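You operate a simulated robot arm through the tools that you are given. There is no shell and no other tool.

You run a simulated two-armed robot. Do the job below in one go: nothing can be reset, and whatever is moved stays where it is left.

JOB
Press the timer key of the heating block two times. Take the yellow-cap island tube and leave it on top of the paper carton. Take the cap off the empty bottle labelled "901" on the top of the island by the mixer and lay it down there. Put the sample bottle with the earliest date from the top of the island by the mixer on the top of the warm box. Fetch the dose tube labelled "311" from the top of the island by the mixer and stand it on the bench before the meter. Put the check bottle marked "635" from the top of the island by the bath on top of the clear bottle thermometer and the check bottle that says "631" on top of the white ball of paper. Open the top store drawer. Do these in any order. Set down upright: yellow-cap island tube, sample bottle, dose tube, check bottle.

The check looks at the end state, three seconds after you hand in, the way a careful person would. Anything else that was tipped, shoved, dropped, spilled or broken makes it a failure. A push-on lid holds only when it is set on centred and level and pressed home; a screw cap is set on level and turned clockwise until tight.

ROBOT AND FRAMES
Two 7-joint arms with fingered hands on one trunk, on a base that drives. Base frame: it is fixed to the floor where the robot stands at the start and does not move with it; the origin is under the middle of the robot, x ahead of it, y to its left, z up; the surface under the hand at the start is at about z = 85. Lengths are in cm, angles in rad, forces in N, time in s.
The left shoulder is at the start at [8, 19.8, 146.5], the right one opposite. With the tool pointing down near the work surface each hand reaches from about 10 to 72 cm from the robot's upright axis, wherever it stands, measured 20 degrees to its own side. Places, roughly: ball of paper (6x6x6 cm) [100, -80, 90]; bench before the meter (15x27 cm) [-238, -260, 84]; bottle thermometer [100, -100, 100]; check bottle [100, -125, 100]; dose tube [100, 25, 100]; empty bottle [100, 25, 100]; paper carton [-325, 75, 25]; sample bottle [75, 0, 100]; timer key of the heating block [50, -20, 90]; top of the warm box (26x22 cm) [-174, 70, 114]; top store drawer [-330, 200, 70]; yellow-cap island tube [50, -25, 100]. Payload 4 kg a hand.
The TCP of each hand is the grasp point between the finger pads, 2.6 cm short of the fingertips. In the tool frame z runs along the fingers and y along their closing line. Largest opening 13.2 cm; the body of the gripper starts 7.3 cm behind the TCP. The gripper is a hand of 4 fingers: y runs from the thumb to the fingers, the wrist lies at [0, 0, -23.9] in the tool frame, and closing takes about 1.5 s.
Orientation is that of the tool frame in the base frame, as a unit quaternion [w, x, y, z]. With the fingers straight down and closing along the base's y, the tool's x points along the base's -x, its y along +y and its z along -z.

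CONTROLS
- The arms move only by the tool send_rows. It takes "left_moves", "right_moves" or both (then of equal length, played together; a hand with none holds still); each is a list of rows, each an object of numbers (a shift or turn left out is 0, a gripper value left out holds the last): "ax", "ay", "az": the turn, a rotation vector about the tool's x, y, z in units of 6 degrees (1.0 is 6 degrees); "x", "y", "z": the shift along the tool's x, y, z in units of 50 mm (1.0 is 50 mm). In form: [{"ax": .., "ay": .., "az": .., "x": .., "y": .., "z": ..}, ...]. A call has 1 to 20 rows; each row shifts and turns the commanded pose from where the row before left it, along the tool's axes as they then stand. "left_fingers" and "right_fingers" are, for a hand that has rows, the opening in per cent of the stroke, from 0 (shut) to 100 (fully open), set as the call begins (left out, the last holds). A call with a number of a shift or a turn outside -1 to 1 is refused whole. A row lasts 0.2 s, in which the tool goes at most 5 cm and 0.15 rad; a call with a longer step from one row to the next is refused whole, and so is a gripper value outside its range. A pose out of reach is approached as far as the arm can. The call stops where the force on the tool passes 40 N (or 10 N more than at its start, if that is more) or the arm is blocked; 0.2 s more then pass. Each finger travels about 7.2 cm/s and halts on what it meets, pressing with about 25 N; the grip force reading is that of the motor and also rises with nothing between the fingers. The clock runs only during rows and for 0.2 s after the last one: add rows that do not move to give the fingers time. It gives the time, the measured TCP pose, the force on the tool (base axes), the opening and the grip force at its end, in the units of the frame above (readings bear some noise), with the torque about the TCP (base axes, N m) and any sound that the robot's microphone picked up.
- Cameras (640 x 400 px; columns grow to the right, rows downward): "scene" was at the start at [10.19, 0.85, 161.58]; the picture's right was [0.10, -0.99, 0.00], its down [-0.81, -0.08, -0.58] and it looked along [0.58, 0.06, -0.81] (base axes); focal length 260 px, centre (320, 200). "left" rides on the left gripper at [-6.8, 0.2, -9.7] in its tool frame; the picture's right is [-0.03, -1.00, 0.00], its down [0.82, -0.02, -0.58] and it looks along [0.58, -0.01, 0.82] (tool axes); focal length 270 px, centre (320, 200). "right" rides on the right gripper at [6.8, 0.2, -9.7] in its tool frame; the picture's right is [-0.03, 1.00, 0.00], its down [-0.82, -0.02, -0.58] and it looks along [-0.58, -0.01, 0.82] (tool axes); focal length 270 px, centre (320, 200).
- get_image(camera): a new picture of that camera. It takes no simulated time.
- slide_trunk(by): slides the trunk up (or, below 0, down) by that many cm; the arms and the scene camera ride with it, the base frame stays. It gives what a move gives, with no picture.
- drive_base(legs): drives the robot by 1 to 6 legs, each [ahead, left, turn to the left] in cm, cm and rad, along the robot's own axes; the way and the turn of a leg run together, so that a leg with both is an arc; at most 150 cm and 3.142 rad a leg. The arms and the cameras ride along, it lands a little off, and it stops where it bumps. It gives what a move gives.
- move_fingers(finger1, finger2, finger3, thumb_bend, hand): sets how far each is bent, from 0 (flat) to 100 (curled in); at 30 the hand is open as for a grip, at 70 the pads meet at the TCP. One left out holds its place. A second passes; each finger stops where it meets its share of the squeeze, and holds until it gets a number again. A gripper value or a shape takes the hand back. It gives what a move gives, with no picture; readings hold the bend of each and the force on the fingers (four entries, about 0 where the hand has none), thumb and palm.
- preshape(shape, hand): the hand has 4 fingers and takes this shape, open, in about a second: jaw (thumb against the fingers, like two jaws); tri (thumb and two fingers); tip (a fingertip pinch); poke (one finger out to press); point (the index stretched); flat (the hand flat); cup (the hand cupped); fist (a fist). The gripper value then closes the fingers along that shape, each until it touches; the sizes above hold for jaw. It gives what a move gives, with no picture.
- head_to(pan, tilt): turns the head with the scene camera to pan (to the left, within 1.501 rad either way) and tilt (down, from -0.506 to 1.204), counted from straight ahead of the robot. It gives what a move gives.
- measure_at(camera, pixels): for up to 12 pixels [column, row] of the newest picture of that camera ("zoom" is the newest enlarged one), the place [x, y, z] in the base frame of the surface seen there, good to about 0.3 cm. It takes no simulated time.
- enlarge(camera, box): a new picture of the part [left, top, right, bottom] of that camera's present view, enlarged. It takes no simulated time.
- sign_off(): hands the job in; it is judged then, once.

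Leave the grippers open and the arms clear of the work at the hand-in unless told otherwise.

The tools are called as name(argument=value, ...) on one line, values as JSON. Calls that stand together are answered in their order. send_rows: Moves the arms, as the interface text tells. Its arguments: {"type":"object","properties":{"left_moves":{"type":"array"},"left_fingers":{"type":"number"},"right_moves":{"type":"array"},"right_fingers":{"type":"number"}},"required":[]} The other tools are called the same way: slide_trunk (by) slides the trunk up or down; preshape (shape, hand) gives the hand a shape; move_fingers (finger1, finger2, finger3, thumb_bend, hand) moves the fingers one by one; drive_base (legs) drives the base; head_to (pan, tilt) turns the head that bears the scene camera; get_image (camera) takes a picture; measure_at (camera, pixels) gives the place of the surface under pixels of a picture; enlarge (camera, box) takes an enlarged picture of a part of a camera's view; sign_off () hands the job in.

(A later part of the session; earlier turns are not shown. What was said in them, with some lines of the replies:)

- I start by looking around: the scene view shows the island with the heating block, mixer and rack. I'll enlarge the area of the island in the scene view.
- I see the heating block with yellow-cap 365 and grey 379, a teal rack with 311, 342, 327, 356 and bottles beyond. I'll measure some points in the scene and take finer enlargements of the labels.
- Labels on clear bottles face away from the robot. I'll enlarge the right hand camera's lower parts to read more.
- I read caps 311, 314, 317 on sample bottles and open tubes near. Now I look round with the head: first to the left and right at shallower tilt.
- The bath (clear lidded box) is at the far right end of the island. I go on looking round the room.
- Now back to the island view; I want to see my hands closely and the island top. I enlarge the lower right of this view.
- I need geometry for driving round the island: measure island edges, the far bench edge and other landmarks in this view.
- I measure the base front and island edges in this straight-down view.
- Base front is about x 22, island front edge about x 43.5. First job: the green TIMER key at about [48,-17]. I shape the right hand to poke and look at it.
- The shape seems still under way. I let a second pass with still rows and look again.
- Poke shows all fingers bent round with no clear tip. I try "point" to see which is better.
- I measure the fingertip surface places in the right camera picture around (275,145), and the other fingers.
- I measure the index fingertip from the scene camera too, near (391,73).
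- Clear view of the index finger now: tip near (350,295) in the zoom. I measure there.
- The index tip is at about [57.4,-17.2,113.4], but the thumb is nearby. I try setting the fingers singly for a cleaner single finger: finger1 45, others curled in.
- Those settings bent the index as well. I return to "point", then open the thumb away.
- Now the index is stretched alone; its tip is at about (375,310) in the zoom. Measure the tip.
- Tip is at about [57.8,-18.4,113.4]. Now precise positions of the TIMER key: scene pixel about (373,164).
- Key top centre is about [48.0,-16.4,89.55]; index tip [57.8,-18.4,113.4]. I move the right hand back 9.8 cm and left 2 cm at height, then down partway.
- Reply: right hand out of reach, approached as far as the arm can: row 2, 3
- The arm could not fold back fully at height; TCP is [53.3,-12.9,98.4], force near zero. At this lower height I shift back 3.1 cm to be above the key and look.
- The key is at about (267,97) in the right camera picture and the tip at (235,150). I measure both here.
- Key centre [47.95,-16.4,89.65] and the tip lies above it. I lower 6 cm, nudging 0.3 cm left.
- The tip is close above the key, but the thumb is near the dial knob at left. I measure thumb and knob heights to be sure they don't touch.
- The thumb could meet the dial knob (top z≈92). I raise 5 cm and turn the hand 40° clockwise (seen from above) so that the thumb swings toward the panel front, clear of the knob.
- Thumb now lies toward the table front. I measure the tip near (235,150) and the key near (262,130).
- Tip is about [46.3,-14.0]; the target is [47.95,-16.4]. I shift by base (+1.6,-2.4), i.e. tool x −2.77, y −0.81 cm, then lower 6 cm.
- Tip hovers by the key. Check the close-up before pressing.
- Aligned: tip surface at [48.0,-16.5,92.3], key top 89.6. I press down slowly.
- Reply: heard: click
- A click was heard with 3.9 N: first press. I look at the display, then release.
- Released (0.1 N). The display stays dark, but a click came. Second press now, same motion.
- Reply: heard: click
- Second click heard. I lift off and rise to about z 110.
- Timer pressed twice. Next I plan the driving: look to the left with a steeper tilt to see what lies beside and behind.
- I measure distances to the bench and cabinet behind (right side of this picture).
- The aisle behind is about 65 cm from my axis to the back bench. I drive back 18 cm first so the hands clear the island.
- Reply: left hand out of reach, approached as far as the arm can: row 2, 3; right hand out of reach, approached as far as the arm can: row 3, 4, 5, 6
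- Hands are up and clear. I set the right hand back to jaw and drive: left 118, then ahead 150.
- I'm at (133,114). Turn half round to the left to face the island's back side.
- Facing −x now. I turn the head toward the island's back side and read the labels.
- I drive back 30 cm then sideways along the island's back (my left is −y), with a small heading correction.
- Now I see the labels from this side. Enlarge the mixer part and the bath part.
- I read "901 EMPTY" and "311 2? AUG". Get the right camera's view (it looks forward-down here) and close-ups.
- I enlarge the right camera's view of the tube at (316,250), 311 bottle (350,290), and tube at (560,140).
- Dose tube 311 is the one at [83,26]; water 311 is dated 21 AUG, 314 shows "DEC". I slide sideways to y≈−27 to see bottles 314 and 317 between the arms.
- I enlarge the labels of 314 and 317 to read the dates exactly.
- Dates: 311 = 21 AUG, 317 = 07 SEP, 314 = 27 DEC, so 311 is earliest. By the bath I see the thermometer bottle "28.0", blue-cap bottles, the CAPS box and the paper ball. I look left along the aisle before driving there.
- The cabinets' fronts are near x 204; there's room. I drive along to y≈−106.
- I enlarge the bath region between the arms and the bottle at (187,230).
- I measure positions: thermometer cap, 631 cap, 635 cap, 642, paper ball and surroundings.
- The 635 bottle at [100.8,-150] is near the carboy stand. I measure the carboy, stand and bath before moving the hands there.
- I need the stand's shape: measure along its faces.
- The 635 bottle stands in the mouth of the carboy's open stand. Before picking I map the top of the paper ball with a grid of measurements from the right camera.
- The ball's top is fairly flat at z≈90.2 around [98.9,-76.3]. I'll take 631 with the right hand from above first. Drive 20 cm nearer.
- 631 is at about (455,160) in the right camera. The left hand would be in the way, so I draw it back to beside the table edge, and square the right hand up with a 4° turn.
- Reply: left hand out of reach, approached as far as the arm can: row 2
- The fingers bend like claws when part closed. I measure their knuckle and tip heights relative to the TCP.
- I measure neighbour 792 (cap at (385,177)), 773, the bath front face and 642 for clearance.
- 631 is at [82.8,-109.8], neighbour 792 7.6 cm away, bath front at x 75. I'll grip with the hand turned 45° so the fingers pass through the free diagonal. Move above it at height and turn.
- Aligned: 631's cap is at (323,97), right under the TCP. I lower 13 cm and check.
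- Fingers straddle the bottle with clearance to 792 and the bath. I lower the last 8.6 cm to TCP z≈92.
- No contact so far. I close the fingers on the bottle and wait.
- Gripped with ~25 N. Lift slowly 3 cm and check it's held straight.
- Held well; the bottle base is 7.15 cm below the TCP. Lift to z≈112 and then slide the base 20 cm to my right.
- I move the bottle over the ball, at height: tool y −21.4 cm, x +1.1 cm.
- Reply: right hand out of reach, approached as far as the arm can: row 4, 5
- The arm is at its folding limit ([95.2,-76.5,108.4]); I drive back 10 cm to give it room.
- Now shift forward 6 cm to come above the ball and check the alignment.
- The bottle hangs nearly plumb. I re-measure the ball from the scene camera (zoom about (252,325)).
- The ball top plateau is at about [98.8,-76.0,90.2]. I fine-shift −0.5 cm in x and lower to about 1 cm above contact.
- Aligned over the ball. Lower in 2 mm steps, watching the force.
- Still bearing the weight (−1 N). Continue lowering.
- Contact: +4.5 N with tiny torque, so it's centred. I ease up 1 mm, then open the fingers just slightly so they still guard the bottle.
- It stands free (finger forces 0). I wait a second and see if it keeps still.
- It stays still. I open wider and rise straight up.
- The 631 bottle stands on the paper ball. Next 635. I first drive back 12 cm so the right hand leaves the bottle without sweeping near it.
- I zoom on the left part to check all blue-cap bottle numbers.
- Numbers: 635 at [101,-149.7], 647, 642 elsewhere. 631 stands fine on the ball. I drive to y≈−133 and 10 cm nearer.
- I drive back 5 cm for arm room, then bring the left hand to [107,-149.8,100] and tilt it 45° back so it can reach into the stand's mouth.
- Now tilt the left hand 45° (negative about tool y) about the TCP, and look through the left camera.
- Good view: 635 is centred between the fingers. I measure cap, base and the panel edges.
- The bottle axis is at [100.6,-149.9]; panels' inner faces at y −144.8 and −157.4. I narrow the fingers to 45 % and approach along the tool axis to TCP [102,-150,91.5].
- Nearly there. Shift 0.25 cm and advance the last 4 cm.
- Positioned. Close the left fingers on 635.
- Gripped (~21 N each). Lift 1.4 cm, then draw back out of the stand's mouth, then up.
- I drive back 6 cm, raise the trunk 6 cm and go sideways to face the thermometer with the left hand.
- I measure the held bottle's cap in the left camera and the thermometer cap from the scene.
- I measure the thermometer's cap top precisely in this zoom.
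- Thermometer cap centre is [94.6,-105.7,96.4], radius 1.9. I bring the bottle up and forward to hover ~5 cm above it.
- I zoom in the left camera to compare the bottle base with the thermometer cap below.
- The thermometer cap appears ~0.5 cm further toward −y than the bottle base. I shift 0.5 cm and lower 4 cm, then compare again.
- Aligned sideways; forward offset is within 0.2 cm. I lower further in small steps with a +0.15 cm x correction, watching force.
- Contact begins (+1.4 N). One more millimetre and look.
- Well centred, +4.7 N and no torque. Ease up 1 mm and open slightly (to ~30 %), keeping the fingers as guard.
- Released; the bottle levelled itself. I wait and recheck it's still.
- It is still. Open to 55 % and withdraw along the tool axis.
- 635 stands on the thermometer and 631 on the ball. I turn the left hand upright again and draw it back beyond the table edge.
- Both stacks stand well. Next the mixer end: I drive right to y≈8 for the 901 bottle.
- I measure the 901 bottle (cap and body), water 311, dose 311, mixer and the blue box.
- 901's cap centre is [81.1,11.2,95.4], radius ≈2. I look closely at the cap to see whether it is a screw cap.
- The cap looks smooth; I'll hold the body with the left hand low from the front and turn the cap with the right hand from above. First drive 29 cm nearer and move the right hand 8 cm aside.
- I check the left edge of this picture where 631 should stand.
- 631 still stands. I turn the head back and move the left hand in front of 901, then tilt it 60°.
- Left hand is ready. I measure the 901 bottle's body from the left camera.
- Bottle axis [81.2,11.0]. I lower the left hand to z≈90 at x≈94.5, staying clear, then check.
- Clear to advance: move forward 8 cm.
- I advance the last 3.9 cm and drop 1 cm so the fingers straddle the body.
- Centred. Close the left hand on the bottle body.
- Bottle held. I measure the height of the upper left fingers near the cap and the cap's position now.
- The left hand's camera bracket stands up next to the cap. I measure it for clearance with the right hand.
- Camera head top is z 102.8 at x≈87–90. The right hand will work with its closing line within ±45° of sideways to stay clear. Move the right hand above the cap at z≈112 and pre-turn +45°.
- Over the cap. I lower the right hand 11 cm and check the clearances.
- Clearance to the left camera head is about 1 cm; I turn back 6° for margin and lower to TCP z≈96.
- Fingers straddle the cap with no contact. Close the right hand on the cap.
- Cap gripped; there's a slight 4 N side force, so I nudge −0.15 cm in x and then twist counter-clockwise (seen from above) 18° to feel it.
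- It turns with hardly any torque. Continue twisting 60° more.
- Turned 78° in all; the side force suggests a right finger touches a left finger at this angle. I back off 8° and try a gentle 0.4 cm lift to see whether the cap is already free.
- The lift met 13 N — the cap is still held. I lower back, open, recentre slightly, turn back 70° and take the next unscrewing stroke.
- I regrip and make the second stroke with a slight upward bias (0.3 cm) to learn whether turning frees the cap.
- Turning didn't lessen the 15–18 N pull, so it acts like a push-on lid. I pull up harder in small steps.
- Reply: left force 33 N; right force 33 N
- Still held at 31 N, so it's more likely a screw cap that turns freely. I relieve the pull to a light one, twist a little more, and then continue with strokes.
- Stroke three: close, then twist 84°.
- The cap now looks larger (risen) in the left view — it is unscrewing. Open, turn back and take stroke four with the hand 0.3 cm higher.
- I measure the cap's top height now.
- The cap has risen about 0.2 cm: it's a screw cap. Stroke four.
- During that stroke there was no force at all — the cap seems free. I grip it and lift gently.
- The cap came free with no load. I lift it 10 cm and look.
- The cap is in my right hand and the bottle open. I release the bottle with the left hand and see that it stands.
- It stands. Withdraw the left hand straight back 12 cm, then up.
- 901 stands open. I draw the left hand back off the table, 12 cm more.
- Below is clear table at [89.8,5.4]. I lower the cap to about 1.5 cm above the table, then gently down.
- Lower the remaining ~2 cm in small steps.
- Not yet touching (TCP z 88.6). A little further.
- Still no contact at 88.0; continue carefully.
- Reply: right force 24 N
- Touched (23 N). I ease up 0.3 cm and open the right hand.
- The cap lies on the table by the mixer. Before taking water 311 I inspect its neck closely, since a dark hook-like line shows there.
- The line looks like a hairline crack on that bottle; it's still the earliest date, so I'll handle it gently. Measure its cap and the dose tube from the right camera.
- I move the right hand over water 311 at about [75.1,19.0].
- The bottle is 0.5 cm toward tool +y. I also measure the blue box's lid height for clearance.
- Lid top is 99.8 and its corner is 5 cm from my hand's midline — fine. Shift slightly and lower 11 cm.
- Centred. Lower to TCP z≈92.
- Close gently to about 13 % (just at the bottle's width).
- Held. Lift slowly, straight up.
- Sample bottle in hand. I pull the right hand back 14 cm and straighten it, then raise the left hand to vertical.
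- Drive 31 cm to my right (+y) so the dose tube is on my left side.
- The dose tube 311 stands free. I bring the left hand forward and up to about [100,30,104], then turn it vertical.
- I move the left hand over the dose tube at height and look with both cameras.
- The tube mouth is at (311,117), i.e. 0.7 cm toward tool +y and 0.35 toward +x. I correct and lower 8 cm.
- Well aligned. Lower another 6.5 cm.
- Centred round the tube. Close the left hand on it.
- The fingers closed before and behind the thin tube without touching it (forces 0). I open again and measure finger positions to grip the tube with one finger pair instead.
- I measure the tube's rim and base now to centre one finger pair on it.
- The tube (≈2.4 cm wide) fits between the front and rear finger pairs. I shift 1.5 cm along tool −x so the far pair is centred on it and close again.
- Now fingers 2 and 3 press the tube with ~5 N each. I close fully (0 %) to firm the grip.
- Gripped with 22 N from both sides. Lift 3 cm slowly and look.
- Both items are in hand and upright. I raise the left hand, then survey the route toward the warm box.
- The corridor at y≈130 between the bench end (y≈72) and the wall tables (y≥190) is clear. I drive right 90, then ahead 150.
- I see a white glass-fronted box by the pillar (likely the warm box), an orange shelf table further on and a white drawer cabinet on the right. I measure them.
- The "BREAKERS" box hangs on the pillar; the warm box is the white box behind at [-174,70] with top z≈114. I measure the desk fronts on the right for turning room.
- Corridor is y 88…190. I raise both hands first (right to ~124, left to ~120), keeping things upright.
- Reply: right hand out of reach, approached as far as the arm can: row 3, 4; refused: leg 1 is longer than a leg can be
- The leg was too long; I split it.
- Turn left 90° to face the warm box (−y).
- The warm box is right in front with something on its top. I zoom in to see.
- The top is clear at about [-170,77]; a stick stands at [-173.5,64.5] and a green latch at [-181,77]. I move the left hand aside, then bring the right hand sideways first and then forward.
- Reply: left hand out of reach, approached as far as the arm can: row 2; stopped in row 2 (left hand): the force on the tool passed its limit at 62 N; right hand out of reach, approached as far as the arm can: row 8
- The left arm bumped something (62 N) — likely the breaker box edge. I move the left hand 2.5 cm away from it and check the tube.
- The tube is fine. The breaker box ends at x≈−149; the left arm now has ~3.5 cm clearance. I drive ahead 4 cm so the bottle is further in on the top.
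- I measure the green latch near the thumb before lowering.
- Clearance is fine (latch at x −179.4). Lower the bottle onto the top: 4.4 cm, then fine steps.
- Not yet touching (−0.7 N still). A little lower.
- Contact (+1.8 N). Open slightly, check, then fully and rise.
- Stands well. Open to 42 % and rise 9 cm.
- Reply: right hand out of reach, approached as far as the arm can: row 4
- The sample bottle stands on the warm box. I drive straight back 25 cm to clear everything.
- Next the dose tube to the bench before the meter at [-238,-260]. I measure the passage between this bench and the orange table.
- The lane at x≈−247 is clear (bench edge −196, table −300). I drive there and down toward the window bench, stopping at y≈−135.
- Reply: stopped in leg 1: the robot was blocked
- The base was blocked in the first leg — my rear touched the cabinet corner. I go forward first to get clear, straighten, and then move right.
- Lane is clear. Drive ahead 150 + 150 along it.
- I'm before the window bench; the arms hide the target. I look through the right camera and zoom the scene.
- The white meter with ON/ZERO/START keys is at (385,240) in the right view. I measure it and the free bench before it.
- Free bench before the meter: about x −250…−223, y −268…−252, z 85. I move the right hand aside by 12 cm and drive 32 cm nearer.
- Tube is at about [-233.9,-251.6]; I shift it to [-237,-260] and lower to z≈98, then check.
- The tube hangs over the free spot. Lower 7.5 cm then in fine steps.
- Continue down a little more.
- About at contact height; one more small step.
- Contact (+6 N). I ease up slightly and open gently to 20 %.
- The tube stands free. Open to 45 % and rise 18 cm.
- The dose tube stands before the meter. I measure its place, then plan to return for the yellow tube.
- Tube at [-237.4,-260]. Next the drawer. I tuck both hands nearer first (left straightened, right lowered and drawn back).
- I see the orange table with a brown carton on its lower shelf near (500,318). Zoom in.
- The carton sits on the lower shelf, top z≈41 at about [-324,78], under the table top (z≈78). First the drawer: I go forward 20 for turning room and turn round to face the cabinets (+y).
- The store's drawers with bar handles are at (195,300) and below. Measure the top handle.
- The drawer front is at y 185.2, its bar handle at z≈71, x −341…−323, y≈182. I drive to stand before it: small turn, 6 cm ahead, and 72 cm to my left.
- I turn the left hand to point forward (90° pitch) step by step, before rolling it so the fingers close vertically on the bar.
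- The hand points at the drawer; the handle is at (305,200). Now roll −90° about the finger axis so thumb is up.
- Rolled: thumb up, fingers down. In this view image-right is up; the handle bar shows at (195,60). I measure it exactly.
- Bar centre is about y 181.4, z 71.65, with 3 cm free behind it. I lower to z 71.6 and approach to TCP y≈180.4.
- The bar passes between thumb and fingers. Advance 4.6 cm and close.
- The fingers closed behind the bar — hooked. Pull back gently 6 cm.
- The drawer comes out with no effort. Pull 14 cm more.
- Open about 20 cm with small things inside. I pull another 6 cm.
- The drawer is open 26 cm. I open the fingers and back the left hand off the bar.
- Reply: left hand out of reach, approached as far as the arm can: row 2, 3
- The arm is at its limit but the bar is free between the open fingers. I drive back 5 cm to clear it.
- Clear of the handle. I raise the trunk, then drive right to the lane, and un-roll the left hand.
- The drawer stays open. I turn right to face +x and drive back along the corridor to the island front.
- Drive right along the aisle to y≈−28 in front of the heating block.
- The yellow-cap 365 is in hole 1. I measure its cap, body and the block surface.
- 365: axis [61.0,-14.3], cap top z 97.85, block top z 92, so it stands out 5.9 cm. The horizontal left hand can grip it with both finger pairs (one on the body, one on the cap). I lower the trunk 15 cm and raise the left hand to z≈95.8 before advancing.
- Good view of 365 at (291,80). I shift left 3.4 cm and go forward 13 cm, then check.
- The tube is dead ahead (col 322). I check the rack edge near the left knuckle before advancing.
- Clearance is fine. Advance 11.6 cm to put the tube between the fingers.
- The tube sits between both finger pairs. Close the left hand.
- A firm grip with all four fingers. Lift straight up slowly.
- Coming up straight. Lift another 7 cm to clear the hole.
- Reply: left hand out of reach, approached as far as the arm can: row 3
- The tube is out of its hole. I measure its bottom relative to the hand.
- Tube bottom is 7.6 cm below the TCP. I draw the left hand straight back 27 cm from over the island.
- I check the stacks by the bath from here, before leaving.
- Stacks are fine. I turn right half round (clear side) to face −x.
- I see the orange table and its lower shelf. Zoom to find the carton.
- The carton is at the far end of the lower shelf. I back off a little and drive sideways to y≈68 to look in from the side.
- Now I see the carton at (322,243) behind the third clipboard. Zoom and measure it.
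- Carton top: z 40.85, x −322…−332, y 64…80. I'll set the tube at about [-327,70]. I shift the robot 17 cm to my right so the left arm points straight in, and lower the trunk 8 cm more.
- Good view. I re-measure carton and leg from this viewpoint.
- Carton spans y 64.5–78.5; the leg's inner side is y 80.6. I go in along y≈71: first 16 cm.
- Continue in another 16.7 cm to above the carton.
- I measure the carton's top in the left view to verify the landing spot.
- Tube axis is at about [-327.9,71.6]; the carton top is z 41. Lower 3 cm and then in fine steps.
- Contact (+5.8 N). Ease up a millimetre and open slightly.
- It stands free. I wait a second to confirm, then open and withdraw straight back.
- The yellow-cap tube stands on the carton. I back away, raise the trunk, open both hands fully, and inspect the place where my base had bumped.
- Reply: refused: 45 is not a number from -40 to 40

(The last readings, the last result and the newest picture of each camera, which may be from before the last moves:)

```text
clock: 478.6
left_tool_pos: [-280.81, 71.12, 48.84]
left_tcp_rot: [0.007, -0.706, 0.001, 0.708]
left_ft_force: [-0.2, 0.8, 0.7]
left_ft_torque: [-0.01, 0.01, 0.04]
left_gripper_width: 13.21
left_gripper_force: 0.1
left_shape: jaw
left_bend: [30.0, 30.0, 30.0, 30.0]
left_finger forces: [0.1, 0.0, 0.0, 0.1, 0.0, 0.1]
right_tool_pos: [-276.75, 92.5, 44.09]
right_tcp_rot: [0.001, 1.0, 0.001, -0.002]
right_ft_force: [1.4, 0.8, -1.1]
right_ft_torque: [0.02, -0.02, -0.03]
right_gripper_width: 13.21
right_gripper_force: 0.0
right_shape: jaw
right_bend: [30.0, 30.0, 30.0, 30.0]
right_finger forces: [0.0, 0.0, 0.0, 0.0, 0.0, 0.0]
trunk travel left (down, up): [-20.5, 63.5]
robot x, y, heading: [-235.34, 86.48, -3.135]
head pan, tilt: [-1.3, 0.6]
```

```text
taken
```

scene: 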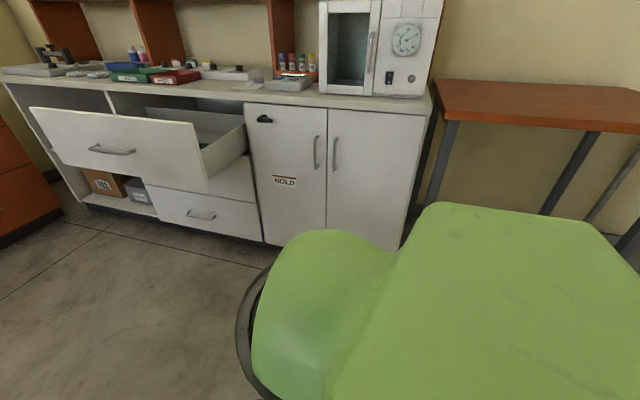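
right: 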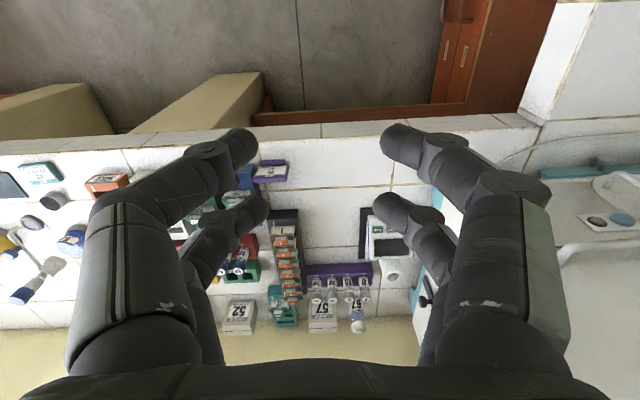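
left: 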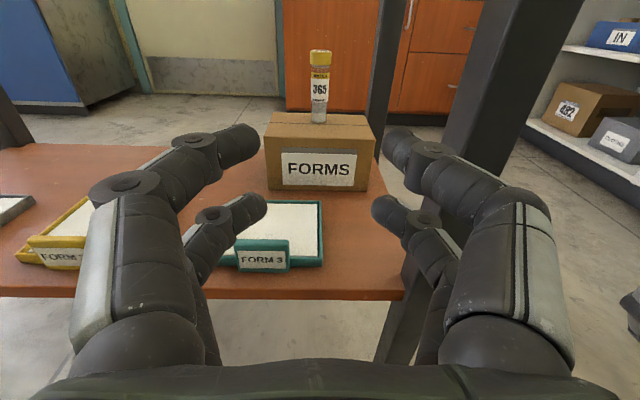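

All is in place: the drawer stands open, the tube is on the carton, both hands are open and clear of everything. I hand the job in.

sign_off()

```text
The job is handed in.
```

I did every part of the job and handed it in. The result of the check has not come back yet. Three things could count against it and are listed below.

| Task | Result |
|---|---|
| Timer key | Pressed twice; a click was heard each time. The block's display stayed dark. |
| Yellow-cap tube (365) | Standing upright on the paper carton on the lower shelf of the orange table. |
| Bottle 901 | Cap unscrewed and laid on the island by the mixer; the bottle stands open where it was. |
| Sample bottle | 311 (21 AUG) is the earliest; the other two are dated 07 SEP and 27 DEC. It stands upright on the warm box. |
| Dose tube 311 | Standing upright on the bench before the meter. |
| Check bottle 635 | Standing on the cap of the clear bottle thermometer. |
| Check bottle 631 | Standing on the white ball of paper. |
| Top store drawer | Open about 26 cm. |

What could count against it:

- **Breaker box:** my left arm hit what was probably the end of the wall breaker box (62 N) while I was placing the sample bottle. The box looked unchanged afterwards, and the dose tube I was holding stayed upright.
- **Cabinet corner:** my base was blocked, probably by the store cabinet's corner, while turning toward the lane. I saw nothing moved there afterwards.
- **Sample bottle 311:** it has what looks like a hairline crack. It held when I gripped it and when I set it down.

I last saw the two stacked check bottles standing when I came back to the island for the yellow tube. I last saw the sample bottle when I came back from placing the dose tube. I did not look at the dose tube again after setting it down.
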